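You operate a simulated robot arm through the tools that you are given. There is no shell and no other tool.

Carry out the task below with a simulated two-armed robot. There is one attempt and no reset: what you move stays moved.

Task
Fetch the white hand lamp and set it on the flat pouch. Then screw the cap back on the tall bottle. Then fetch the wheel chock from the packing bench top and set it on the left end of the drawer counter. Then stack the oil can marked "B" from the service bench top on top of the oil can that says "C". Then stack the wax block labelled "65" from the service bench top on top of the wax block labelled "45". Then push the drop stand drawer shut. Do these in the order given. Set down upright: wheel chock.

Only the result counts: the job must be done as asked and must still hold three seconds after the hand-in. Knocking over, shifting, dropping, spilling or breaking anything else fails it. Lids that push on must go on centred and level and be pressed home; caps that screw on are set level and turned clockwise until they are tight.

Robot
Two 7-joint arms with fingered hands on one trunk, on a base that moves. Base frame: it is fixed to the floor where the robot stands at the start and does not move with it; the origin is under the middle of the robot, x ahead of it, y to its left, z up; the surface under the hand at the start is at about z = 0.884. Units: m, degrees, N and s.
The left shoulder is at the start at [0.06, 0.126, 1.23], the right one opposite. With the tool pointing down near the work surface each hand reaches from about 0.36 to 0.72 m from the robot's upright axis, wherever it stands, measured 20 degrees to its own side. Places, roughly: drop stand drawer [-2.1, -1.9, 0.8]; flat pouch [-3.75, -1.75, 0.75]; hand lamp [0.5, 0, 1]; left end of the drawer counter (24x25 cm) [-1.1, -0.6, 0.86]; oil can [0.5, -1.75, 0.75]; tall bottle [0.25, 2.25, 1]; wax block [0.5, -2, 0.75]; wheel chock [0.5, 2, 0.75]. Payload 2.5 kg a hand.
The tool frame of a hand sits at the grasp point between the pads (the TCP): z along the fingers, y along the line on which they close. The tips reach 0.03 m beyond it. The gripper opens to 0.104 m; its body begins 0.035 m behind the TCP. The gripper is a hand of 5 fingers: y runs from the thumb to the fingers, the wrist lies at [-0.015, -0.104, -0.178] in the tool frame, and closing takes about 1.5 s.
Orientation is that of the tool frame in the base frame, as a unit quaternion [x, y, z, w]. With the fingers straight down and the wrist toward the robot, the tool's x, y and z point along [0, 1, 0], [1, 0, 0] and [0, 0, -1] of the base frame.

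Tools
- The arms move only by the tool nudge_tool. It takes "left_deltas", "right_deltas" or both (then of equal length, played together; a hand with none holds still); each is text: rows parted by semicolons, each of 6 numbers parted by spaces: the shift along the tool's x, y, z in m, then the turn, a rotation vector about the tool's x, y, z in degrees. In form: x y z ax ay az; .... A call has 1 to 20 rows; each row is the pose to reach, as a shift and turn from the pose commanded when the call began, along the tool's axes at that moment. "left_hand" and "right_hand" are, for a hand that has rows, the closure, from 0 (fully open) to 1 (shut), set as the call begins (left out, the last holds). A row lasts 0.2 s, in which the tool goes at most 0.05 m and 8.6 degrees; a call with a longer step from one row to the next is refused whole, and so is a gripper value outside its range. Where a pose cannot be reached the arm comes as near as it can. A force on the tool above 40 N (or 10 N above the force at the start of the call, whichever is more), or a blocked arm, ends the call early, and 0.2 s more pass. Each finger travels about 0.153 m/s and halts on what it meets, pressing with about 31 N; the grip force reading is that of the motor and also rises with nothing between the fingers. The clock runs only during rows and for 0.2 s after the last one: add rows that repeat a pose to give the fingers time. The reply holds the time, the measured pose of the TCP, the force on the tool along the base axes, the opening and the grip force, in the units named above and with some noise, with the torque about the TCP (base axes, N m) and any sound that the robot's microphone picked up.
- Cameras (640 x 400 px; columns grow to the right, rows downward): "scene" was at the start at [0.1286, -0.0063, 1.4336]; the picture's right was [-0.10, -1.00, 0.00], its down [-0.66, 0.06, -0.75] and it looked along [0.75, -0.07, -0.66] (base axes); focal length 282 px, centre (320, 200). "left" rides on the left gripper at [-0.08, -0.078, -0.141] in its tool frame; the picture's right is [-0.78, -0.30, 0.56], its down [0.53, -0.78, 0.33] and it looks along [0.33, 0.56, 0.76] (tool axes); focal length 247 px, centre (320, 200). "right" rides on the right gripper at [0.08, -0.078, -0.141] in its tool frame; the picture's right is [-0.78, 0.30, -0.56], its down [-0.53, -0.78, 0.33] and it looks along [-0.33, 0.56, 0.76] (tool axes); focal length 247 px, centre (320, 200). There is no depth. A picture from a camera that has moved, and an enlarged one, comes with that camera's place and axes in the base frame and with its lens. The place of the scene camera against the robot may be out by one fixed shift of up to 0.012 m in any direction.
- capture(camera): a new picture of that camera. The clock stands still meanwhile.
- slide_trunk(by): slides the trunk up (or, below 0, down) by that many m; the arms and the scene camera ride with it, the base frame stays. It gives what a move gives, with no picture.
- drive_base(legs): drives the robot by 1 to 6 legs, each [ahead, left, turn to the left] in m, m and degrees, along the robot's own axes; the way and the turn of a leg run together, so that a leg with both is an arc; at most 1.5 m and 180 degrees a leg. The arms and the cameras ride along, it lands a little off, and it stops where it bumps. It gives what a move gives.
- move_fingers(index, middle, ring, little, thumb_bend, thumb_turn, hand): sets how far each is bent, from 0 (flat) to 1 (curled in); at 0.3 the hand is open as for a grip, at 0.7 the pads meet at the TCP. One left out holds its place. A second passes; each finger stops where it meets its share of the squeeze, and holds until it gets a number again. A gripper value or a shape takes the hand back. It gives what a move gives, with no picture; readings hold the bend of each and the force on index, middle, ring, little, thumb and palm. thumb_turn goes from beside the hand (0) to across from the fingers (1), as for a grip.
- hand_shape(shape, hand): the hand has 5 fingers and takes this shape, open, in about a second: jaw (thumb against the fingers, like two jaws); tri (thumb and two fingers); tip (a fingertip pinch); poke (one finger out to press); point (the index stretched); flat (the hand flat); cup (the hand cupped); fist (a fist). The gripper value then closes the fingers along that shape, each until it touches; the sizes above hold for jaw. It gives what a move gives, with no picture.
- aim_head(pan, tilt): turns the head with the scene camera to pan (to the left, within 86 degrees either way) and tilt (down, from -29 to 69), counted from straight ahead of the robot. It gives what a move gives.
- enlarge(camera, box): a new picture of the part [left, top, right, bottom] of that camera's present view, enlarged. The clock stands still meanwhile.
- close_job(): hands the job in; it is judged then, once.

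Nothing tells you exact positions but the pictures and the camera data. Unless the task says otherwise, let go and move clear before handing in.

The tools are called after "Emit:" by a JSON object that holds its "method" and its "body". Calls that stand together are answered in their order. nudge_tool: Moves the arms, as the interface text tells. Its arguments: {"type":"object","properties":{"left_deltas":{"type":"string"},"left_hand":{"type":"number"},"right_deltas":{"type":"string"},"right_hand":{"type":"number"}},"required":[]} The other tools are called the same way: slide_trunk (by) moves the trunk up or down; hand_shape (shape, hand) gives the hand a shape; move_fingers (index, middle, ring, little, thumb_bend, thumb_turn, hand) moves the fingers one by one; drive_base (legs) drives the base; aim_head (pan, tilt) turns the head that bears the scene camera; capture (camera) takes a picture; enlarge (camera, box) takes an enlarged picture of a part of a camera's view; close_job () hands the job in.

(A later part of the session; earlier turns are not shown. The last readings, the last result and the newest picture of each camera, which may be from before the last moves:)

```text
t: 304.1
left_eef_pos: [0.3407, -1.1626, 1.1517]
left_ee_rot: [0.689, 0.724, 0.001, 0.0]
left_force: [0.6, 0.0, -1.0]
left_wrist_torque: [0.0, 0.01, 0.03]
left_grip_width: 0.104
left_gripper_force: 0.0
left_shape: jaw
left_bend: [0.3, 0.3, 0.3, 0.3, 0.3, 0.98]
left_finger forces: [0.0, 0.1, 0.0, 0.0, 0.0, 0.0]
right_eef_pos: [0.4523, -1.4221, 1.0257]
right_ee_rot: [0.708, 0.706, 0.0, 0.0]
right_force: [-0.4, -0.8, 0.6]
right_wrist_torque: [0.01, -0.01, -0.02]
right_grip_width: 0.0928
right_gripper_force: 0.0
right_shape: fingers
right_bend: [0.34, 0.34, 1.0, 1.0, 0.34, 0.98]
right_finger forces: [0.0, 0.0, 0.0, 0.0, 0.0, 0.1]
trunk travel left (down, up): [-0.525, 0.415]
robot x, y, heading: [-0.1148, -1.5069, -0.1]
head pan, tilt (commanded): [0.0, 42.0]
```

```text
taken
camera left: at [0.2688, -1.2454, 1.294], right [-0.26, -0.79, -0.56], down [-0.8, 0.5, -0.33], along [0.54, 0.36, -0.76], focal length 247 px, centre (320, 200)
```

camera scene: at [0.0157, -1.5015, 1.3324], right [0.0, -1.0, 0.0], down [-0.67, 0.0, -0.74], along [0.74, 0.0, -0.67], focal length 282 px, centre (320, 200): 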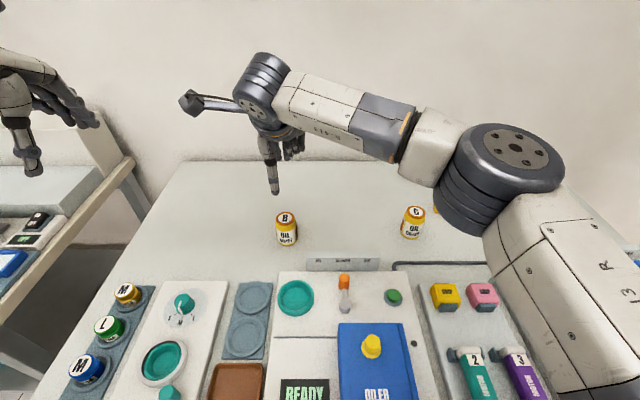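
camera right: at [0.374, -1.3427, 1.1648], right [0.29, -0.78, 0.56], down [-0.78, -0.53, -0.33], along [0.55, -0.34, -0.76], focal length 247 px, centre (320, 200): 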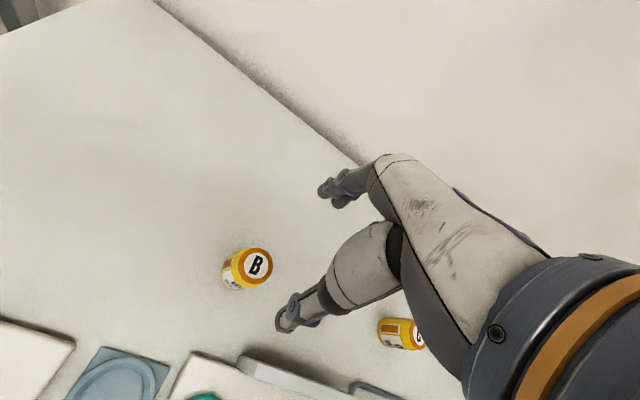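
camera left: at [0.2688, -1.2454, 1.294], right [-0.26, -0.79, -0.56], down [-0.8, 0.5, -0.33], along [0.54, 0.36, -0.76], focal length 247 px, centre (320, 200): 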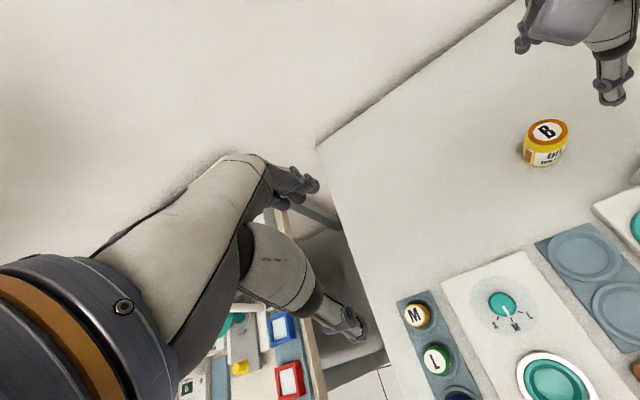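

The hand is directly above can B. I lower toward it and check the fit.

Emit:
{"method": "nudge_tool", "body": {"right_deltas": "-0.001 0.001 0.04 0 0 0; -0.0015 0.002 0.08 0 0 0; -0.0015 0.002 0.105 0 0 0; -0.0015 0.002 0.105 0 0 0"}}

Emit:
{"method": "enlarge", "body": {"camera": "right", "box": [230, 160, 390, 340]}}

Emit:
{"method": "enlarge", "body": {"camera": "scene", "box": [240, 170, 340, 260]}}

Emit:
{"method": "enlarge", "body": {"camera": "left", "box": [490, 60, 640, 200]}}

```text
t: 305.1
left_eef_pos: [0.3417, -1.1629, 1.1509]
left_ee_rot: [0.689, 0.725, 0.001, 0.001]
left_force: [-0.6, 1.0, -0.3]
left_wrist_torque: [-0.01, -0.03, -0.02]
left_grip_width: 0.1039
left_gripper_force: 0.1
left_shape: jaw
left_bend: [0.3, 0.3, 0.3, 0.3, 0.3, 0.98]
left_finger forces: [0.1, 0.0, 0.0, 0.0, 0.1, 0.0]
right_eef_pos: [0.4544, -1.4247, 0.9191]
right_ee_rot: [0.708, 0.706, -0.001, -0.001]
right_force: [-0.5, 0.0, 0.1]
right_wrist_torque: [-0.01, -0.02, 0.0]
right_grip_width: 0.0928
right_gripper_force: 0.1
right_shape: fingers
right_bend: [0.34, 0.34, 1.0, 1.0, 0.34, 0.98]
right_finger forces: [0.0, 0.1, 0.0, 0.1, 0.0, 0.0]
trunk travel left (down, up): [-0.525, 0.415]
robot x, y, heading: [-0.1079, -1.5037, 0.2]
head pan, tilt (commanded): [0.0, 42.0]
```

```text
2.22 times, centred on (310, 250) of right
camera zoom: at [0.3754, -1.3445, 1.0596], right [0.29, -0.78, 0.56], down [-0.78, -0.53, -0.33], along [0.55, -0.34, -0.76], focal length 549 px, centre (342, 89)
```

zoom: 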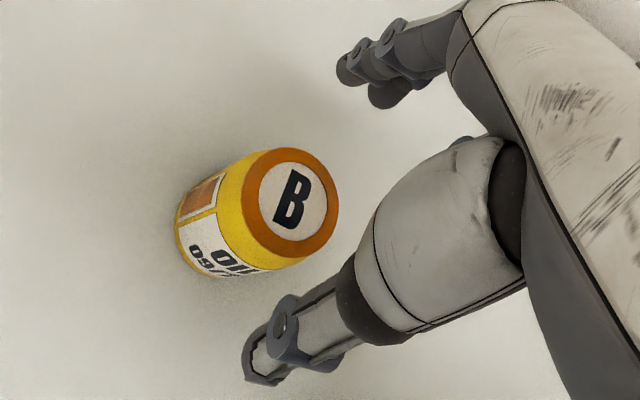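

```text
4.44 times, centred on (290, 215) of scene
camera zoom: at [0.0157, -1.5012, 1.3324], right [0.0, -1.0, 0.0], down [-0.67, 0.0, -0.74], along [0.74, 0.0, -0.67], focal length 1255 px, centre (453, 133)
```

zoom: 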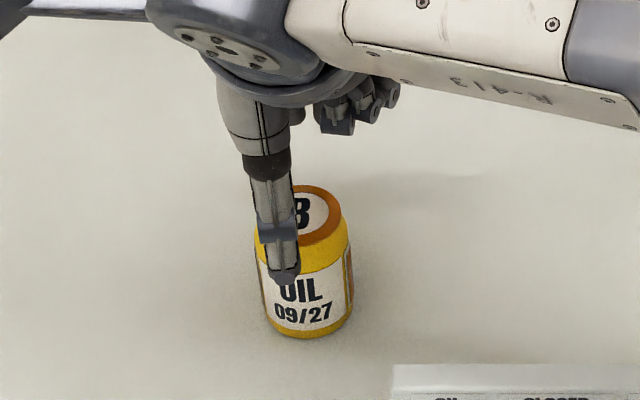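

```text
2.86 times, centred on (565, 130) of left
camera zoom: at [0.2688, -1.2451, 1.2939], right [-0.26, -0.79, -0.56], down [-0.8, 0.5, -0.33], along [0.54, 0.36, -0.76], focal length 706 px, centre (-380, 400)
```

zoom: 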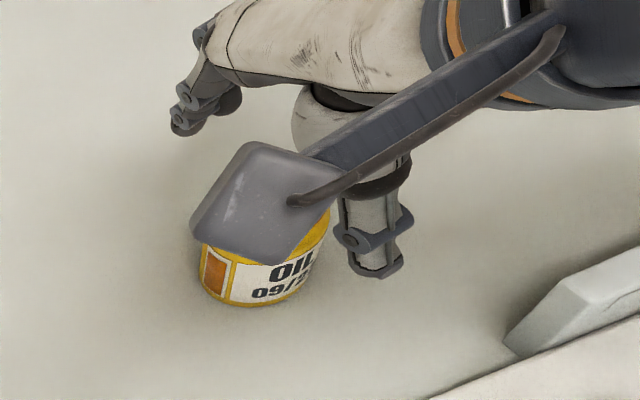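

Aligned within ~4 mm. I lower so the fingers surround the can's body, then close.

Emit:
{"method": "nudge_tool", "body": {"right_deltas": "0.001 -0.001 0.02 0 0 0; 0.002 -0.001 0.04 0 0 0; 0.002 -0.001 0.055 0 0 0; 0.002 -0.001 0.055 0 0 0"}}

Emit:
{"method": "enlarge", "body": {"camera": "scene", "box": [240, 170, 340, 260]}}

Emit:
{"method": "enlarge", "body": {"camera": "right", "box": [230, 160, 390, 340]}}

```text
t: 306.1
left_eef_pos: [0.3428, -1.1623, 1.1516]
left_ee_rot: [0.689, 0.725, 0.0, 0.001]
left_force: [-0.5, 0.1, 0.3]
left_wrist_torque: [-0.01, 0.0, -0.01]
left_grip_width: 0.104
left_gripper_force: 0.0
left_shape: jaw
left_bend: [0.3, 0.3, 0.3, 0.3, 0.3, 0.98]
left_finger forces: [0.1, 0.0, 0.0, 0.0, 0.1, 0.0]
right_eef_pos: [0.4536, -1.4237, 0.8634]
right_ee_rot: [0.708, 0.706, -0.001, 0.0]
right_force: [0.0, -0.2, 0.1]
right_wrist_torque: [-0.03, 0.01, 0.01]
right_grip_width: 0.0924
right_gripper_force: 0.0
right_shape: fingers
right_bend: [0.34, 0.34, 1.0, 1.0, 0.34, 0.98]
right_finger forces: [0.1, 0.0, 0.0, 0.0, 0.0, 0.0]
trunk travel left (down, up): [-0.525, 0.415]
robot x, y, heading: [-0.113, -1.504, -0.2]
head pan, tilt (commanded): [0.0, 42.0]
```

```text
4.44 times, centred on (290, 215) of scene
camera zoom: at [0.0157, -1.5012, 1.3324], right [0.0, -1.0, 0.0], down [-0.67, 0.0, -0.74], along [0.74, 0.0, -0.67], focal length 1255 px, centre (453, 133)
```

zoom: 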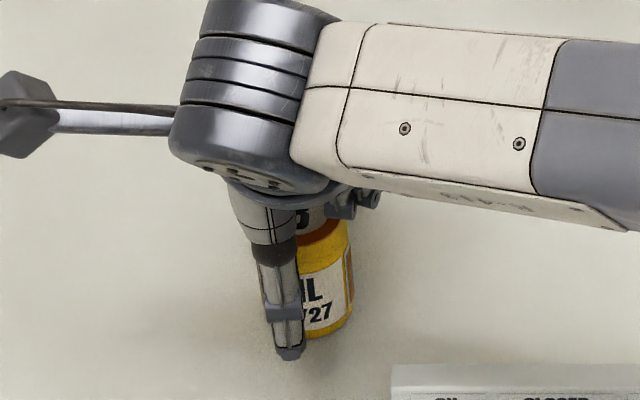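

```text
2.22 times, centred on (310, 250) of right
camera zoom: at [0.375, -1.3424, 1.0044], right [0.29, -0.78, 0.56], down [-0.78, -0.53, -0.33], along [0.55, -0.34, -0.76], focal length 549 px, centre (342, 89)
```

zoom: 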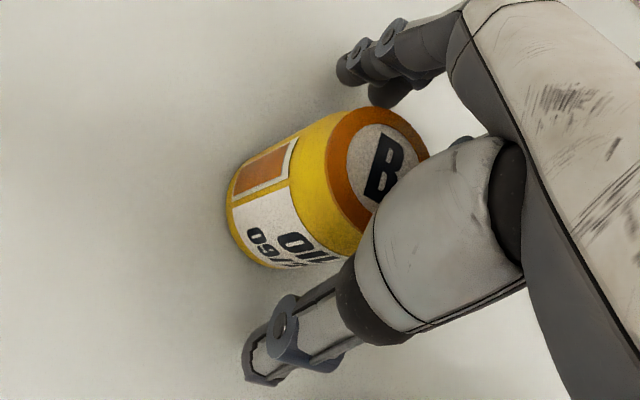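

Emit:
{"method": "nudge_tool", "body": {"right_deltas": "0.002 0 0 0 0 0; 0.004 0 0 0 0 0"}}

Emit:
{"method": "move_fingers", "body": {"hand": "right", "index": 0.6, "middle": 0.6, "thumb_bend": 0.6}}

Emit:
{"method": "enlarge", "body": {"camera": "right", "box": [230, 160, 390, 340]}}

```text
t: 306.7
left_eef_pos: [0.3421, -1.1621, 1.153]
left_ee_rot: [0.689, 0.725, 0.0, 0.001]
left_force: [0.1, 0.1, 0.8]
left_wrist_torque: [0.0, 0.0, -0.01]
left_grip_width: 0.1041
left_gripper_force: 0.2
left_shape: jaw
left_bend: [0.3, 0.3, 0.3, 0.3, 0.3, 0.98]
left_finger forces: [0.0, 0.1, 0.0, 0.1, 0.1, 0.0]
right_eef_pos: [0.4553, -1.4193, 0.8636]
right_ee_rot: [0.709, 0.705, -0.001, -0.001]
right_force: [-1.0, 0.0, -0.7]
right_wrist_torque: [0.02, -0.02, -0.01]
right_grip_width: 0.093
right_gripper_force: 0.0
right_shape: fingers
right_bend: [0.34, 0.34, 1.0, 1.0, 0.34, 0.98]
right_finger forces: [0.0, 0.0, 0.1, 0.0, 0.0, 0.0]
trunk travel left (down, up): [-0.525, 0.415]
robot x, y, heading: [-0.1131, -1.5042, 0.0]
head pan, tilt (commanded): [0.0, 42.0]
```

```text
t: 307.7
left_eef_pos: [0.3439, -1.1622, 1.1513]
left_ee_rot: [0.689, 0.725, 0.001, 0.001]
left_force: [-0.7, 0.6, 0.0]
left_wrist_torque: [0.0, -0.01, -0.03]
left_grip_width: 0.1043
left_gripper_force: 0.0
left_shape: jaw
left_bend: [0.3, 0.3, 0.3, 0.3, 0.3, 0.98]
left_finger forces: [0.0, 0.1, 0.0, 0.0, 0.1, 0.1]
right_eef_pos: [0.4546, -1.4181, 0.864]
right_ee_rot: [0.709, 0.706, -0.001, 0.0]
right_force: [0.2, -0.2, -0.4]
right_wrist_torque: [-0.03, -0.06, 0.0]
right_grip_width: 0.0402
right_gripper_force: 6.6
right_shape: fingers
right_bend: [0.56, 0.55, 1.0, 1.0, 0.54, 1.0]
right_finger forces: [2.4, 4.4, 0.0, 0.0, 6.5, 0.0]
trunk travel left (down, up): [-0.525, 0.415]
robot x, y, heading: [-0.1122, -1.5005, 0.0]
head pan, tilt (commanded): [0.0, 42.0]
```

```text
2.22 times, centred on (310, 250) of right
camera zoom: at [0.3754, -1.3379, 1.0048], right [0.29, -0.78, 0.56], down [-0.78, -0.53, -0.33], along [0.55, -0.34, -0.76], focal length 549 px, centre (342, 89)
```

zoom: 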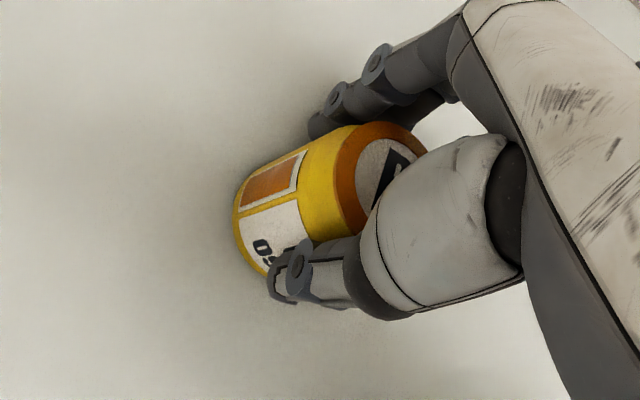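

The can is gripped. I tighten the grip and lift it.

Emit:
{"method": "move_fingers", "body": {"hand": "right", "index": 0.7, "middle": 0.7, "thumb_bend": 0.72}}

Emit:
{"method": "nudge_tool", "body": {"right_deltas": "0 0 -0.01 0 0 0; 0 0 -0.03 0 0 0; 0 0 -0.06 0 0 0; 0 0 -0.1 0 0 0; 0 0 -0.14 0 0 0; 0 0 -0.16 0 0 0"}}

Emit:
{"method": "capture", "body": {"camera": "right"}}

Emit:
{"method": "enlarge", "body": {"camera": "scene", "box": [230, 100, 350, 220]}}

Emit:
{"method": "enlarge", "body": {"camera": "left", "box": [490, 0, 640, 140]}}

```text
t: 308.7
left_eef_pos: [0.3424, -1.1618, 1.1522]
left_ee_rot: [0.689, 0.725, 0.001, 0.0]
left_force: [-0.7, -0.3, -0.2]
left_wrist_torque: [0.02, -0.02, 0.02]
left_grip_width: 0.1035
left_gripper_force: 0.0
left_shape: jaw
left_bend: [0.3, 0.3, 0.3, 0.3, 0.3, 0.98]
left_finger forces: [0.0, 0.0, 0.0, 0.0, 0.0, 0.0]
right_eef_pos: [0.4543, -1.4178, 0.864]
right_ee_rot: [0.708, 0.706, 0.0, 0.0]
right_force: [1.2, 1.1, 2.6]
right_wrist_torque: [-0.08, -0.1, -0.01]
right_grip_width: 0.0391
right_gripper_force: 16.5
right_shape: fingers
right_bend: [0.6, 0.6, 1.0, 1.0, 0.54, 1.0]
right_finger forces: [6.1, 9.7, 0.0, 0.0, 15.4, 0.0]
trunk travel left (down, up): [-0.525, 0.415]
robot x, y, heading: [-0.1077, -1.5025, 0.0]
head pan, tilt (commanded): [0.0, 42.0]
```

```text
t: 310.1
left_eef_pos: [0.3426, -1.1621, 1.1518]
left_ee_rot: [0.688, 0.726, 0.001, 0.0]
left_force: [0.5, 0.1, 0.1]
left_wrist_torque: [-0.02, 0.06, 0.01]
left_grip_width: 0.1041
left_gripper_force: 0.1
left_shape: jaw
left_bend: [0.3, 0.3, 0.3, 0.3, 0.3, 0.98]
left_finger forces: [0.1, 0.1, 0.0, 0.0, 0.0, 0.0]
right_eef_pos: [0.4543, -1.4177, 1.0251]
right_ee_rot: [0.708, 0.706, -0.001, 0.001]
right_force: [-0.1, -0.7, -1.0]
right_wrist_torque: [0.04, -0.01, 0.02]
right_grip_width: 0.0388
right_gripper_force: 14.7
right_shape: fingers
right_bend: [0.6, 0.6, 1.0, 1.0, 0.54, 1.0]
right_finger forces: [6.0, 8.9, 0.0, 0.0, 15.1, 0.1]
trunk travel left (down, up): [-0.525, 0.415]
robot x, y, heading: [-0.1082, -1.5009, 0.1]
head pan, tilt (commanded): [0.0, 42.0]
```

```text
taken
camera right: at [0.3757, -1.3373, 1.1649], right [0.29, -0.78, 0.56], down [-0.78, -0.53, -0.33], along [0.55, -0.34, -0.76], focal length 247 px, centre (320, 200)
```

right: 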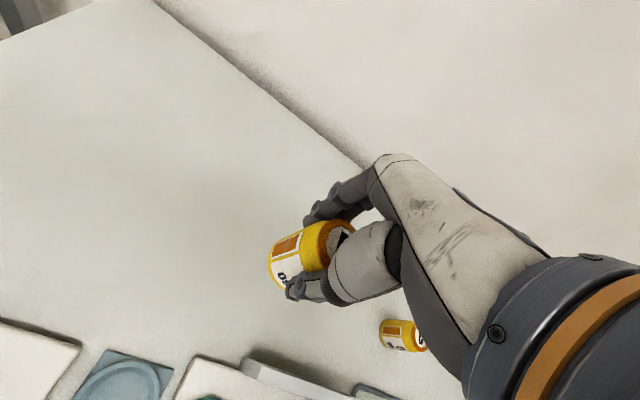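

```text
3.33 times, centred on (290, 160) of scene
camera zoom: at [0.0157, -1.5012, 1.3323], right [0.0, -1.0, 0.0], down [-0.67, 0.0, -0.74], along [0.74, 0.0, -0.67], focal length 941 px, centre (420, 333)
```

zoom: 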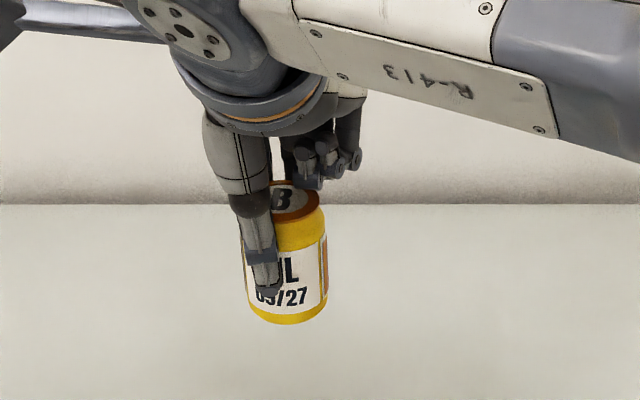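

```text
2.86 times, centred on (565, 70) of left
camera zoom: at [0.2689, -1.2451, 1.2938], right [-0.26, -0.79, -0.56], down [-0.8, 0.5, -0.33], along [0.54, 0.36, -0.76], focal length 706 px, centre (-380, 571)
```

zoom: 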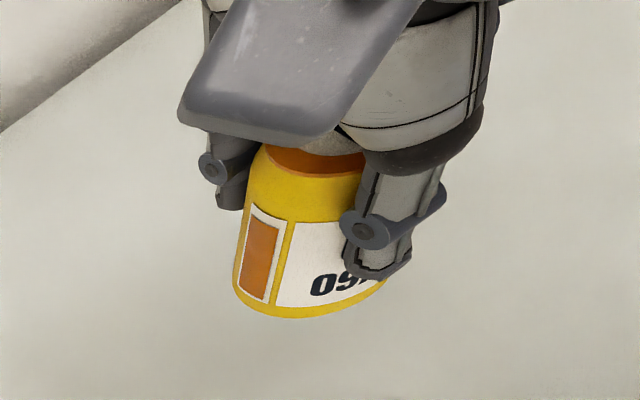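

Can B is lifted upright. I carry it over can C at a safe height and compare alignment.

Emit:
{"method": "nudge_tool", "body": {"right_deltas": "-0.042 0.002 0 0 0 0; -0.084 0.004 0 0 0 0; -0.126 0.006 0 0 0 0; -0.168 0.008 0 0 0 0; -0.21 0.01 0 0 0 0; -0.252 0.012 0 0 0 0; -0.28 0.014 0 0 0 0; -0.307 0.015 0 0 0 0; -0.307 0.015 0 0 0 0"}}

Emit:
{"method": "capture", "body": {"camera": "right"}}

Emit:
{"method": "enlarge", "body": {"camera": "scene", "box": [370, 120, 470, 260]}}

Emit:
{"method": "capture", "body": {"camera": "left"}}

```text
t: 312.1
left_eef_pos: [0.342, -1.1632, 1.1521]
left_ee_rot: [0.689, 0.725, 0.001, 0.001]
left_force: [0.9, -0.7, -0.9]
left_wrist_torque: [0.0, 0.0, 0.0]
left_grip_width: 0.1039
left_gripper_force: 0.0
left_shape: jaw
left_bend: [0.3, 0.3, 0.3, 0.3, 0.3, 0.98]
left_finger forces: [0.0, 0.1, 0.0, 0.0, 0.0, 0.0]
right_eef_pos: [0.4669, -1.7266, 1.0247]
right_ee_rot: [0.707, 0.707, -0.001, 0.001]
right_force: [-0.3, 0.0, -1.1]
right_wrist_torque: [0.02, 0.0, -0.01]
right_grip_width: 0.0387
right_gripper_force: 14.6
right_shape: fingers
right_bend: [0.6, 0.6, 1.0, 1.0, 0.54, 1.0]
right_finger forces: [6.1, 8.7, 0.0, 0.1, 15.0, 0.0]
trunk travel left (down, up): [-0.525, 0.415]
robot x, y, heading: [-0.1113, -1.5038, -0.1]
head pan, tilt (commanded): [0.0, 42.0]
```

```text
taken
camera right: at [0.3888, -1.6451, 1.165], right [0.29, -0.78, 0.56], down [-0.78, -0.53, -0.33], along [0.55, -0.34, -0.76], focal length 247 px, centre (320, 200)
```

right: 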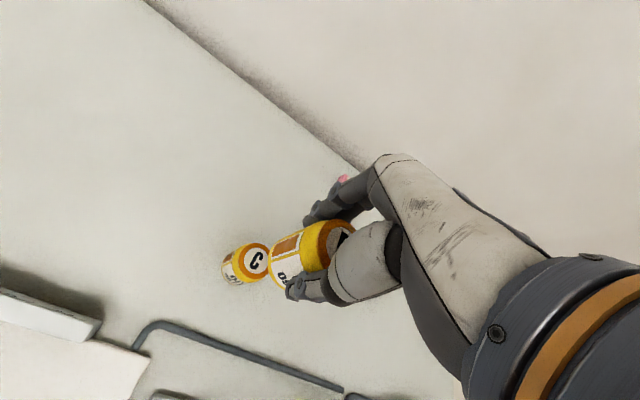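

```text
2.86 times, centred on (420, 190) of scene
camera zoom: at [0.0158, -1.5011, 1.3323], right [0.0, -1.0, 0.0], down [-0.67, 0.0, -0.74], along [0.74, 0.0, -0.67], focal length 807 px, centre (34, 229)
```

zoom: 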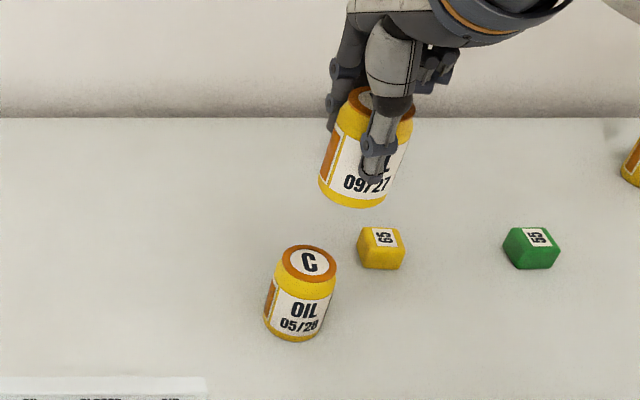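

```text
taken
camera left: at [0.269, -1.245, 1.2938], right [-0.26, -0.79, -0.56], down [-0.8, 0.5, -0.33], along [0.54, 0.36, -0.76], focal length 247 px, centre (320, 200)
```

left: 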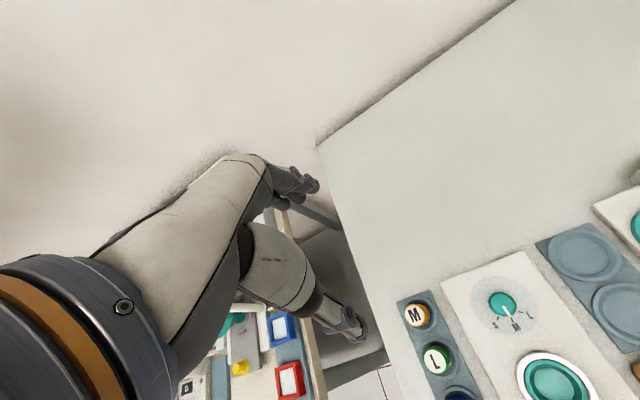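

Emit:
{"method": "enlarge", "body": {"camera": "right", "box": [210, 200, 350, 310]}}

Emit:
{"method": "enlarge", "body": {"camera": "scene", "box": [380, 140, 440, 250]}}

```text
3.64 times, centred on (280, 255) of right
camera zoom: at [0.3888, -1.6451, 1.165], right [0.29, -0.78, 0.56], down [-0.78, -0.53, -0.33], along [0.55, -0.34, -0.76], focal length 898 px, centre (466, 0)
```

zoom: 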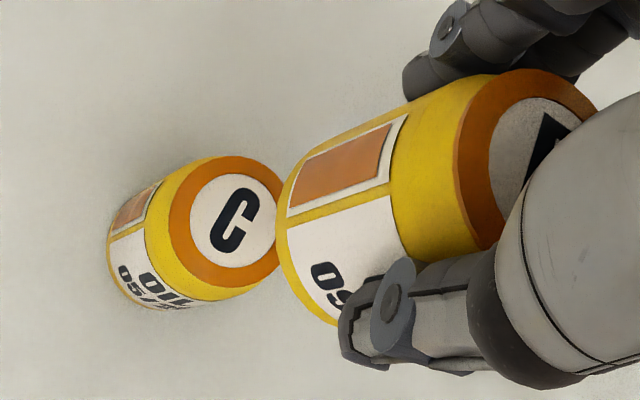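

```text
3.64 times, centred on (410, 195) of scene
camera zoom: at [0.0158, -1.5011, 1.3323], right [0.0, -1.0, 0.0], down [-0.67, 0.0, -0.74], along [0.74, 0.0, -0.67], focal length 1027 px, centre (-7, 218)
```

zoom: 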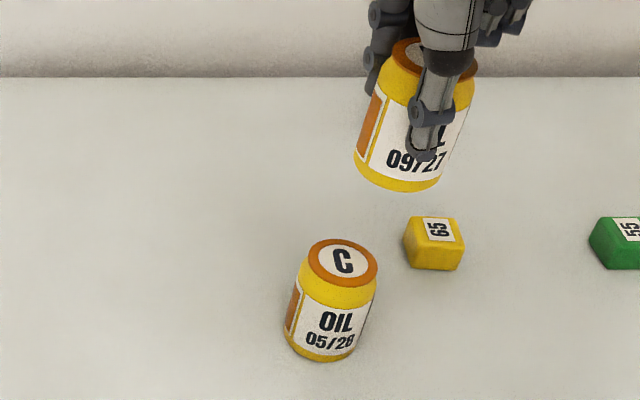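

C is about 9 mm further and 8 mm to the left relative to can B. I shift accordingly, lower 4 cm and re-check.

Emit:
{"method": "nudge_tool", "body": {"right_deltas": "0.004 0.0045 0.0 0 0 0; 0.008 0.009 0.015 0 0 0; 0.008 0.009 0.03 0 0 0; 0.008 0.009 0.04 0 0 0; 0.008 0.009 0.04 0 0 0"}}

Emit:
{"method": "enlarge", "body": {"camera": "right", "box": [210, 200, 350, 310]}}

Emit:
{"method": "enlarge", "body": {"camera": "scene", "box": [380, 140, 440, 250]}}

```text
t: 313.3
left_eef_pos: [0.3417, -1.163, 1.1518]
left_ee_rot: [0.689, 0.725, 0.001, 0.0]
left_force: [0.5, -0.3, -0.3]
left_wrist_torque: [0.0, 0.0, -0.04]
left_grip_width: 0.1042
left_gripper_force: 0.0
left_shape: jaw
left_bend: [0.3, 0.3, 0.3, 0.3, 0.3, 0.98]
left_finger forces: [0.0, 0.0, 0.1, 0.0, 0.0, 0.0]
right_eef_pos: [0.4777, -1.7177, 0.9851]
right_ee_rot: [0.709, 0.706, 0.0, 0.001]
right_force: [0.6, -0.2, -2.0]
right_wrist_torque: [0.02, 0.02, -0.01]
right_grip_width: 0.039
right_gripper_force: 15.0
right_shape: fingers
right_bend: [0.6, 0.6, 1.0, 1.0, 0.54, 1.0]
right_finger forces: [6.1, 8.7, 0.0, 0.1, 15.1, 0.0]
trunk travel left (down, up): [-0.525, 0.415]
robot x, y, heading: [-0.1099, -1.5038, -0.2]
head pan, tilt (commanded): [0.0, 42.0]
```

```text
3.64 times, centred on (280, 255) of right
camera zoom: at [0.398, -1.6372, 1.1249], right [0.29, -0.78, 0.56], down [-0.78, -0.53, -0.33], along [0.56, -0.34, -0.76], focal length 898 px, centre (466, 0)
```

zoom: 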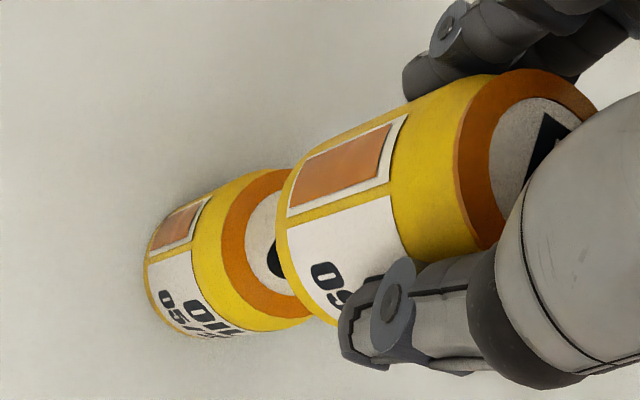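

```text
3.64 times, centred on (410, 195) of scene
camera zoom: at [0.0158, -1.5012, 1.3323], right [0.0, -1.0, 0.0], down [-0.67, 0.0, -0.74], along [0.74, 0.0, -0.67], focal length 1027 px, centre (-7, 218)
```

zoom: 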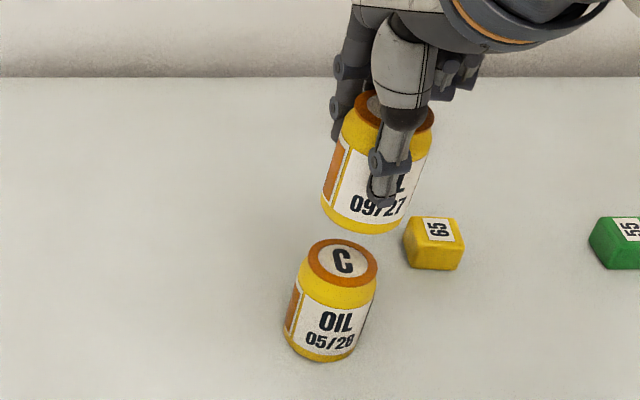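

Nearly aligned. I make a small correction and lower to just above can C.

Emit:
{"method": "nudge_tool", "body": {"right_deltas": "0.001 0.003 0.01 0 0 0; 0.001 0.003 0.022 0 0 0; 0.001 0.003 0.033 0 0 0; 0.001 0.003 0.033 0 0 0"}}

Emit:
{"method": "enlarge", "body": {"camera": "right", "box": [210, 200, 350, 310]}}

Emit:
{"method": "enlarge", "body": {"camera": "scene", "box": [380, 150, 440, 250]}}

```text
t: 314.3
left_eef_pos: [0.341, -1.1613, 1.1525]
left_ee_rot: [0.689, 0.725, 0.001, 0.0]
left_force: [0.2, 0.2, -0.2]
left_wrist_torque: [-0.01, 0.0, 0.0]
left_grip_width: 0.1038
left_gripper_force: 0.1
left_shape: jaw
left_bend: [0.3, 0.3, 0.3, 0.3, 0.3, 0.98]
left_finger forces: [0.0, 0.0, 0.1, 0.0, 0.1, 0.0]
right_eef_pos: [0.4815, -1.7168, 0.952]
right_ee_rot: [0.708, 0.706, -0.001, 0.0]
right_force: [0.1, -1.0, -1.3]
right_wrist_torque: [0.06, 0.0, -0.03]
right_grip_width: 0.0386
right_gripper_force: 15.4
right_shape: fingers
right_bend: [0.6, 0.6, 1.0, 1.0, 0.54, 1.0]
right_finger forces: [6.1, 8.7, 0.0, 0.0, 15.0, 0.1]
trunk travel left (down, up): [-0.525, 0.415]
robot x, y, heading: [-0.1163, -1.5032, -0.1]
head pan, tilt (commanded): [0.0, 42.0]
```

```text
3.64 times, centred on (280, 255) of right
camera zoom: at [0.4015, -1.6357, 1.092], right [0.29, -0.78, 0.56], down [-0.78, -0.53, -0.33], along [0.55, -0.34, -0.76], focal length 898 px, centre (466, 0)
```

zoom: 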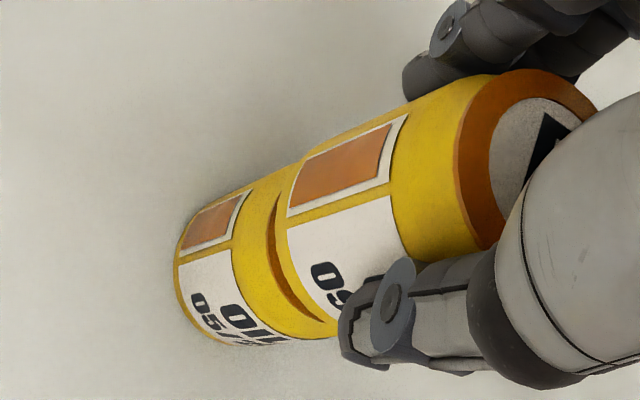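

```text
4.00 times, centred on (410, 200) of scene
camera zoom: at [0.0158, -1.5012, 1.3323], right [0.0, -1.0, 0.0], down [-0.67, 0.0, -0.74], along [0.74, 0.0, -0.67], focal length 1130 px, centre (-40, 200)
```

zoom: 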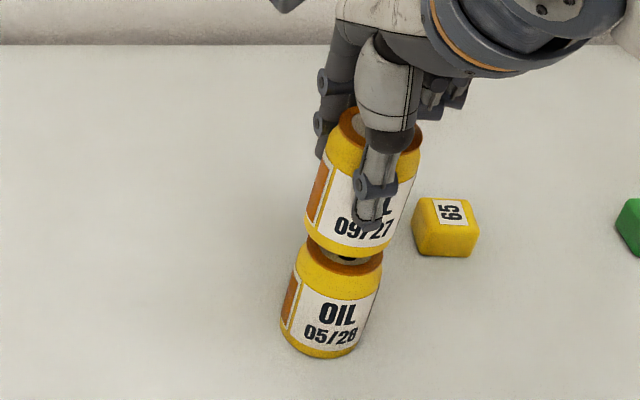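

Very well aligned. I lower gently until contact.

Emit:
{"method": "nudge_tool", "body": {"right_deltas": "0 0 0.003 0 0 0; 0 0 0.006 0 0 0; 0 0 0.009 0 0 0; 0 0 0.012 0 0 0"}}

Emit:
{"method": "enlarge", "body": {"camera": "right", "box": [210, 200, 350, 310]}}

Emit:
{"method": "enlarge", "body": {"camera": "scene", "box": [380, 150, 440, 250]}}

```text
t: 315.3
left_eef_pos: [0.3426, -1.1623, 1.1523]
left_ee_rot: [0.689, 0.725, 0.001, 0.0]
left_force: [0.3, -0.3, 0.5]
left_wrist_torque: [0.03, -0.02, 0.0]
left_grip_width: 0.104
left_gripper_force: 0.2
left_shape: jaw
left_bend: [0.3, 0.3, 0.3, 0.3, 0.3, 0.98]
left_finger forces: [0.0, 0.0, 0.1, 0.0, 0.0, 0.0]
right_eef_pos: [0.4799, -1.7162, 0.9389]
right_ee_rot: [0.709, 0.706, 0.0, 0.0]
right_force: [-0.3, 0.2, -1.5]
right_wrist_torque: [0.01, -0.02, 0.0]
right_grip_width: 0.0385
right_gripper_force: 14.9
right_shape: fingers
right_bend: [0.6, 0.6, 1.0, 1.0, 0.54, 1.0]
right_finger forces: [6.1, 8.6, 0.1, 0.0, 15.0, 0.0]
trunk travel left (down, up): [-0.525, 0.415]
robot x, y, heading: [-0.1157, -1.5006, -0.1]
head pan, tilt (commanded): [0.0, 42.0]
```

```text
3.64 times, centred on (280, 255) of right
camera zoom: at [0.4014, -1.6355, 1.0794], right [0.29, -0.78, 0.56], down [-0.78, -0.53, -0.33], along [0.55, -0.34, -0.76], focal length 898 px, centre (466, 0)
```

zoom: 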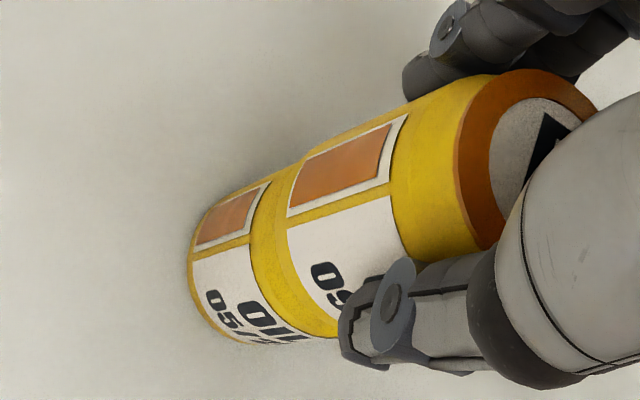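

```text
4.00 times, centred on (410, 200) of scene
camera zoom: at [0.0158, -1.5012, 1.3323], right [0.0, -1.0, 0.0], down [-0.67, 0.0, -0.74], along [0.74, 0.0, -0.67], focal length 1130 px, centre (-40, 200)
```

zoom: 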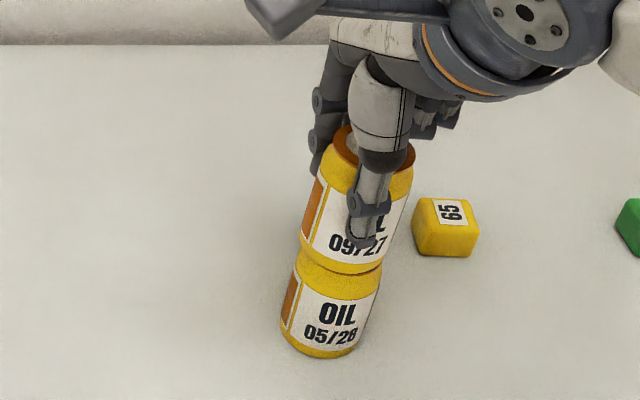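

Emit:
{"method": "nudge_tool", "body": {"right_deltas": "0 0 0.002 0 0 0; 0 0 0.004 0 0 0; 0 0 0.006 0 0 0"}}

Emit:
{"method": "enlarge", "body": {"camera": "scene", "box": [380, 150, 440, 250]}}

```text
t: 316.1
left_eef_pos: [0.3422, -1.1611, 1.1523]
left_ee_rot: [0.69, 0.724, 0.001, 0.001]
left_force: [1.8, 0.2, 0.2]
left_wrist_torque: [-0.01, -0.02, 0.01]
left_grip_width: 0.104
left_gripper_force: 0.0
left_shape: jaw
left_bend: [0.3, 0.3, 0.3, 0.3, 0.3, 0.98]
left_finger forces: [0.0, 0.0, 0.1, 0.0, 0.0, 0.1]
right_eef_pos: [0.4806, -1.7159, 0.9357]
right_ee_rot: [0.709, 0.705, 0.002, 0.002]
right_force: [-1.0, 1.0, 8.6]
right_wrist_torque: [-0.1, -0.15, -0.04]
right_grip_width: 0.0376
right_gripper_force: 16.8
right_shape: fingers
right_bend: [0.6, 0.6, 1.0, 1.0, 0.54, 1.0]
right_finger forces: [6.3, 9.6, 0.0, 0.0, 16.7, 0.0]
trunk travel left (down, up): [-0.525, 0.415]
robot x, y, heading: [-0.1134, -1.5018, -0.0]
head pan, tilt (commanded): [0.0, 42.0]
```

```text
4.00 times, centred on (410, 200) of scene
camera zoom: at [0.0148, -1.5008, 1.3326], right [0.0, -1.0, 0.0], down [-0.67, 0.0, -0.74], along [0.74, 0.0, -0.67], focal length 1130 px, centre (-40, 200)
```

zoom: 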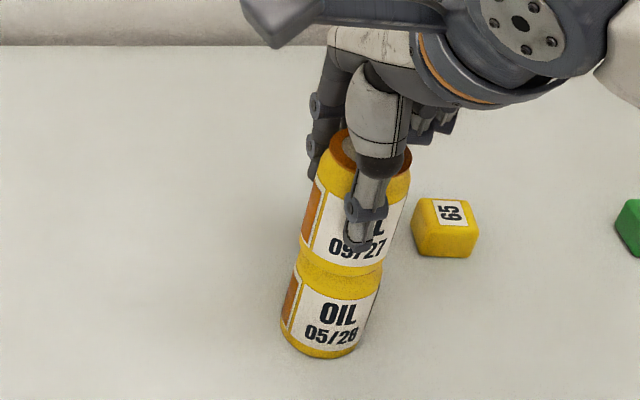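

Contact made (8.6 N). I relieve the pressure and open the fingers step by step.

Emit:
{"method": "nudge_tool", "body": {"right_deltas": "0 0 -0.002 0 0 0; 0 0 -0.004 0 0 0"}}

Emit:
{"method": "move_fingers", "body": {"hand": "right", "index": 0.57, "middle": 0.57, "thumb_bend": 0.52}}

Emit:
{"method": "move_fingers", "body": {"hand": "right", "index": 0.48, "middle": 0.48, "thumb_bend": 0.45}}

Emit:
{"method": "enlarge", "body": {"camera": "scene", "box": [380, 150, 440, 250]}}

Emit:
{"method": "enlarge", "body": {"camera": "right", "box": [210, 180, 380, 320]}}

```text
t: 316.7
left_eef_pos: [0.3424, -1.1614, 1.1526]
left_ee_rot: [0.689, 0.725, 0.001, 0.001]
left_force: [0.2, -0.7, 0.0]
left_wrist_torque: [0.02, 0.03, -0.01]
left_grip_width: 0.1041
left_gripper_force: 0.1
left_shape: jaw
left_bend: [0.3, 0.3, 0.3, 0.3, 0.3, 0.98]
left_finger forces: [0.1, 0.0, 0.0, 0.0, 0.0, 0.0]
right_eef_pos: [0.479, -1.7155, 0.9363]
right_ee_rot: [0.708, 0.706, -0.001, -0.001]
right_force: [0.5, 0.5, 2.2]
right_wrist_torque: [-0.03, -0.14, -0.01]
right_grip_width: 0.0376
right_gripper_force: 15.6
right_shape: fingers
right_bend: [0.6, 0.6, 1.0, 1.0, 0.54, 1.0]
right_finger forces: [6.4, 9.6, 0.0, 0.0, 15.2, 0.0]
trunk travel left (down, up): [-0.525, 0.415]
robot x, y, heading: [-0.1142, -1.5016, 0.1]
head pan, tilt (commanded): [0.0, 42.0]
```

```text
t: 317.7
left_eef_pos: [0.3416, -1.1624, 1.1518]
left_ee_rot: [0.689, 0.725, 0.001, 0.001]
left_force: [-0.1, -0.2, -0.7]
left_wrist_torque: [0.0, -0.04, 0.01]
left_grip_width: 0.1041
left_gripper_force: 0.0
left_shape: jaw
left_bend: [0.3, 0.3, 0.3, 0.3, 0.3, 0.98]
left_finger forces: [0.0, 0.0, 0.1, 0.1, 0.0, 0.0]
right_eef_pos: [0.4799, -1.7167, 0.9367]
right_ee_rot: [0.708, 0.706, -0.001, 0.0]
right_force: [0.0, 0.1, -0.9]
right_wrist_torque: [0.01, 0.02, 0.01]
right_grip_width: 0.0431
right_gripper_force: 1.3
right_shape: fingers
right_bend: [0.56, 0.55, 1.0, 1.0, 0.51, 1.0]
right_finger forces: [0.1, 0.9, 0.0, 0.0, 1.0, 0.1]
trunk travel left (down, up): [-0.525, 0.415]
robot x, y, heading: [-0.1156, -1.502, 0.1]
head pan, tilt (commanded): [0.0, 42.0]
```

```text
t: 318.7
left_eef_pos: [0.343, -1.1624, 1.1526]
left_ee_rot: [0.688, 0.725, 0.0, 0.001]
left_force: [0.5, -0.1, 0.8]
left_wrist_torque: [-0.02, -0.01, 0.01]
left_grip_width: 0.1039
left_gripper_force: 0.0
left_shape: jaw
left_bend: [0.3, 0.3, 0.3, 0.3, 0.3, 0.98]
left_finger forces: [0.1, 0.0, 0.0, 0.0, 0.0, 0.1]
right_eef_pos: [0.4803, -1.7166, 0.937]
right_ee_rot: [0.709, 0.705, 0.001, 0.001]
right_force: [0.4, 0.3, 0.4]
right_wrist_torque: [0.0, 0.0, -0.03]
right_grip_width: 0.0606
right_gripper_force: 0.0
right_shape: fingers
right_bend: [0.48, 0.48, 1.0, 1.0, 0.45, 0.99]
right_finger forces: [0.0, 0.0, 0.1, 0.0, 0.0, 0.1]
trunk travel left (down, up): [-0.525, 0.415]
robot x, y, heading: [-0.1147, -1.5066, -0.1]
head pan, tilt (commanded): [0.0, 42.0]
```

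```text
4.00 times, centred on (410, 200) of scene
camera zoom: at [0.0157, -1.5012, 1.3324], right [0.0, -1.0, 0.0], down [-0.67, 0.0, -0.74], along [0.74, 0.0, -0.67], focal length 1130 px, centre (-40, 200)
```

zoom: 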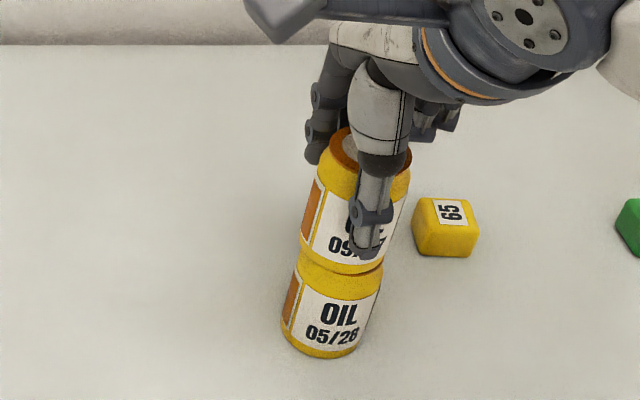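

```text
2.86 times, centred on (295, 250) of right
camera zoom: at [0.4009, -1.6356, 1.0779], right [0.29, -0.78, 0.56], down [-0.78, -0.53, -0.33], along [0.55, -0.34, -0.76], focal length 706 px, centre (391, 57)
```

zoom: 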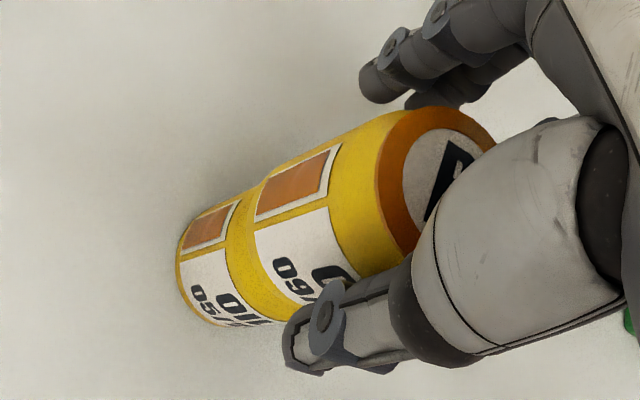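

The stack stands by itself. I open further and lift the hand straight up.

Emit:
{"method": "move_fingers", "body": {"hand": "right", "index": 0.38, "middle": 0.38, "thumb_bend": 0.38}}

Emit:
{"method": "nudge_tool", "body": {"right_deltas": "0 0 -0.01 0 0 0; 0 0 -0.025 0 0 0; 0 0 -0.045 0 0 0; 0 0 -0.07 0 0 0; 0 0 -0.1 0 0 0; 0 0 -0.14 0 0 0"}}

Emit:
{"method": "capture", "body": {"camera": "scene"}}

Emit:
{"method": "capture", "body": {"camera": "right"}}

```text
t: 319.7
left_eef_pos: [0.3411, -1.1612, 1.152]
left_ee_rot: [0.689, 0.725, 0.001, 0.001]
left_force: [0.2, -0.8, 0.9]
left_wrist_torque: [0.02, 0.01, 0.01]
left_grip_width: 0.1041
left_gripper_force: 0.0
left_shape: jaw
left_bend: [0.3, 0.3, 0.3, 0.3, 0.3, 0.98]
left_finger forces: [0.1, 0.0, 0.0, 0.1, 0.0, 0.0]
right_eef_pos: [0.4795, -1.7165, 0.9384]
right_ee_rot: [0.709, 0.705, -0.001, 0.001]
right_force: [0.3, 0.6, 0.7]
right_wrist_torque: [0.0, 0.01, 0.02]
right_grip_width: 0.0825
right_gripper_force: 0.1
right_shape: fingers
right_bend: [0.38, 0.38, 1.0, 1.0, 0.38, 0.99]
right_finger forces: [0.0, 0.0, 0.0, 0.0, 0.1, 0.1]
trunk travel left (down, up): [-0.525, 0.415]
robot x, y, heading: [-0.1149, -1.5056, -0.0]
head pan, tilt (commanded): [0.0, 42.0]
```

```text
t: 321.1
left_eef_pos: [0.3421, -1.1631, 1.1522]
left_ee_rot: [0.69, 0.724, 0.0, 0.0]
left_force: [-0.6, 0.6, 0.3]
left_wrist_torque: [0.0, -0.05, -0.02]
left_grip_width: 0.1038
left_gripper_force: 0.0
left_shape: jaw
left_bend: [0.3, 0.3, 0.3, 0.3, 0.3, 0.98]
left_finger forces: [0.0, 0.0, 0.0, 0.0, 0.0, 0.1]
right_eef_pos: [0.478, -1.7164, 1.076]
right_ee_rot: [0.708, 0.706, -0.001, 0.0]
right_force: [-0.4, -1.2, 0.0]
right_wrist_torque: [0.0, -0.03, 0.03]
right_grip_width: 0.0823
right_gripper_force: 0.0
right_shape: fingers
right_bend: [0.38, 0.38, 1.0, 1.0, 0.38, 0.99]
right_finger forces: [0.1, 0.1, 0.0, 0.0, 0.1, 0.1]
trunk travel left (down, up): [-0.525, 0.415]
robot x, y, heading: [-0.1129, -1.5067, 0.0]
head pan, tilt (commanded): [0.0, 42.0]
```

```text
taken
camera scene: at [0.0155, -1.501, 1.3323], right [0.0, -1.0, 0.0], down [-0.67, 0.0, -0.74], along [0.74, 0.0, -0.67], focal length 282 px, centre (320, 200)
```

scene: 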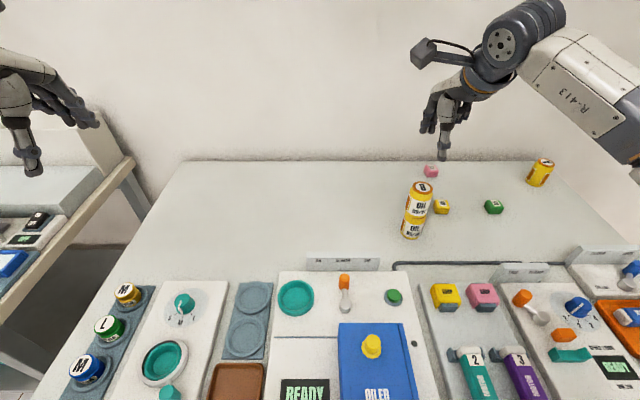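

```text
taken
camera right: at [0.3998, -1.6358, 1.2172], right [0.29, -0.78, 0.56], down [-0.78, -0.53, -0.33], along [0.55, -0.34, -0.76], focal length 247 px, centre (320, 200)
```

right: 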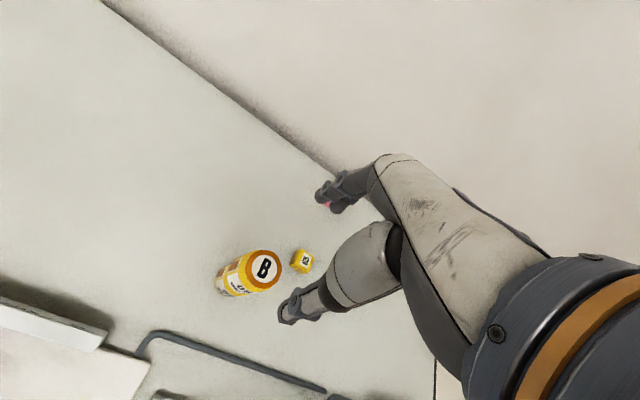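

Can B now stands on can C. Next the wax blocks: "45" is far back, so I shift right and try to get closer to the bench in small steps.

Emit:
{"method": "nudge_tool", "body": {"right_deltas": "0 0 -0.03 0 0 0; 0 -0.03 -0.05 0 0 0"}}

Emit:
{"method": "drive_base", "body": {"legs": [[0, -0.2, 0]]}}

Emit:
{"method": "drive_base", "body": {"legs": [[0.03, 0, 0]]}}

```text
t: 321.7
left_eef_pos: [0.3407, -1.1628, 1.1526]
left_ee_rot: [0.689, 0.725, 0.001, 0.002]
left_force: [0.4, -0.5, 0.9]
left_wrist_torque: [0.0, -0.01, 0.01]
left_grip_width: 0.1041
left_gripper_force: 0.1
left_shape: jaw
left_bend: [0.3, 0.3, 0.3, 0.3, 0.3, 0.98]
left_finger forces: [0.1, 0.1, 0.0, 0.1, 0.0, 0.0]
right_eef_pos: [0.4497, -1.7155, 1.1278]
right_ee_rot: [0.708, 0.706, 0.0, 0.001]
right_force: [0.4, 0.2, 0.0]
right_wrist_torque: [-0.01, 0.03, -0.02]
right_grip_width: 0.0825
right_gripper_force: 0.0
right_shape: fingers
right_bend: [0.38, 0.38, 1.0, 1.0, 0.38, 0.99]
right_finger forces: [0.0, 0.0, 0.0, 0.0, 0.0, 0.0]
trunk travel left (down, up): [-0.525, 0.415]
robot x, y, heading: [-0.1164, -1.5024, -0.2]
head pan, tilt (commanded): [0.0, 42.0]
```

```text
t: 323.3
left_eef_pos: [0.3437, -1.3629, 1.1509]
left_ee_rot: [0.69, 0.724, 0.001, 0.001]
left_force: [1.0, -0.5, 0.3]
left_wrist_torque: [-0.01, -0.01, -0.01]
left_grip_width: 0.104
left_gripper_force: 0.1
left_shape: jaw
left_bend: [0.3, 0.3, 0.3, 0.3, 0.3, 0.98]
left_finger forces: [0.1, 0.0, 0.0, 0.1, 0.1, 0.0]
right_eef_pos: [0.4493, -1.9166, 1.1269]
right_ee_rot: [0.709, 0.705, 0.0, 0.0]
right_force: [-0.6, -1.2, -0.3]
right_wrist_torque: [0.04, -0.03, 0.02]
right_grip_width: 0.0826
right_gripper_force: 0.1
right_shape: fingers
right_bend: [0.38, 0.38, 1.0, 1.0, 0.38, 0.99]
right_finger forces: [0.0, 0.0, 0.0, 0.0, 0.0, 0.0]
trunk travel left (down, up): [-0.525, 0.415]
robot x, y, heading: [-0.1114, -1.701, -0.1]
head pan, tilt (commanded): [0.0, 42.0]
```

```text
t: 324.1
left_eef_pos: [0.3729, -1.3627, 1.152]
left_ee_rot: [0.689, 0.724, -0.001, 0.0]
left_force: [1.1, 0.4, -0.1]
left_wrist_torque: [0.01, 0.03, 0.0]
left_grip_width: 0.1035
left_gripper_force: 0.0
left_shape: jaw
left_bend: [0.3, 0.3, 0.3, 0.3, 0.3, 0.98]
left_finger forces: [0.1, 0.0, 0.0, 0.0, 0.0, 0.1]
right_eef_pos: [0.4792, -1.917, 1.1275]
right_ee_rot: [0.708, 0.706, -0.001, 0.001]
right_force: [-0.3, -1.1, 0.5]
right_wrist_torque: [0.01, 0.03, 0.0]
right_grip_width: 0.0828
right_gripper_force: 0.0
right_shape: fingers
right_bend: [0.38, 0.38, 1.0, 1.0, 0.38, 0.99]
right_finger forces: [0.0, 0.0, 0.0, 0.1, 0.0, 0.0]
trunk travel left (down, up): [-0.525, 0.415]
robot x, y, heading: [-0.0837, -1.6992, -0.4]
head pan, tilt (commanded): [0.0, 42.0]
```

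No bump. I check the view down between my body and the bench.

Emit:
{"method": "aim_head", "body": {"pan": 0, "tilt": 69}}

Emit:
{"method": "capture", "body": {"camera": "scene"}}

```text
t: 325.0
left_eef_pos: [0.3717, -1.362, 1.1515]
left_ee_rot: [0.69, 0.724, 0.0, 0.0]
left_force: [0.1, 0.3, 0.2]
left_wrist_torque: [-0.02, -0.03, 0.01]
left_grip_width: 0.1037
left_gripper_force: 0.1
left_shape: jaw
left_bend: [0.3, 0.3, 0.3, 0.3, 0.3, 0.98]
left_finger forces: [0.1, 0.1, 0.0, 0.0, 0.0, 0.1]
right_eef_pos: [0.4795, -1.9166, 1.1279]
right_ee_rot: [0.709, 0.705, -0.001, 0.001]
right_force: [-0.5, 0.1, 0.0]
right_wrist_torque: [-0.01, 0.02, 0.0]
right_grip_width: 0.0827
right_gripper_force: 0.0
right_shape: fingers
right_bend: [0.38, 0.38, 1.0, 1.0, 0.38, 0.99]
right_finger forces: [0.1, 0.0, 0.1, 0.0, 0.0, 0.0]
trunk travel left (down, up): [-0.525, 0.415]
robot x, y, heading: [-0.0851, -1.7029, -0.1]
head pan, tilt (commanded): [0.0, 68.8]
```

```text
taken
camera scene: at [0.0177, -1.7008, 1.2992], right [0.0, -1.0, 0.0], down [-0.93, 0.0, -0.36], along [0.36, 0.0, -0.93], focal length 282 px, centre (320, 200)
```

scene: 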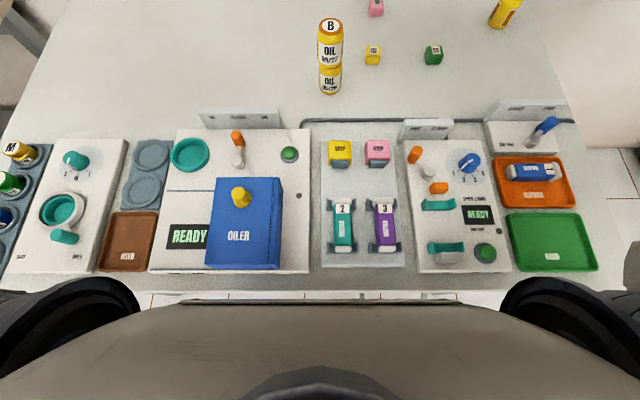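

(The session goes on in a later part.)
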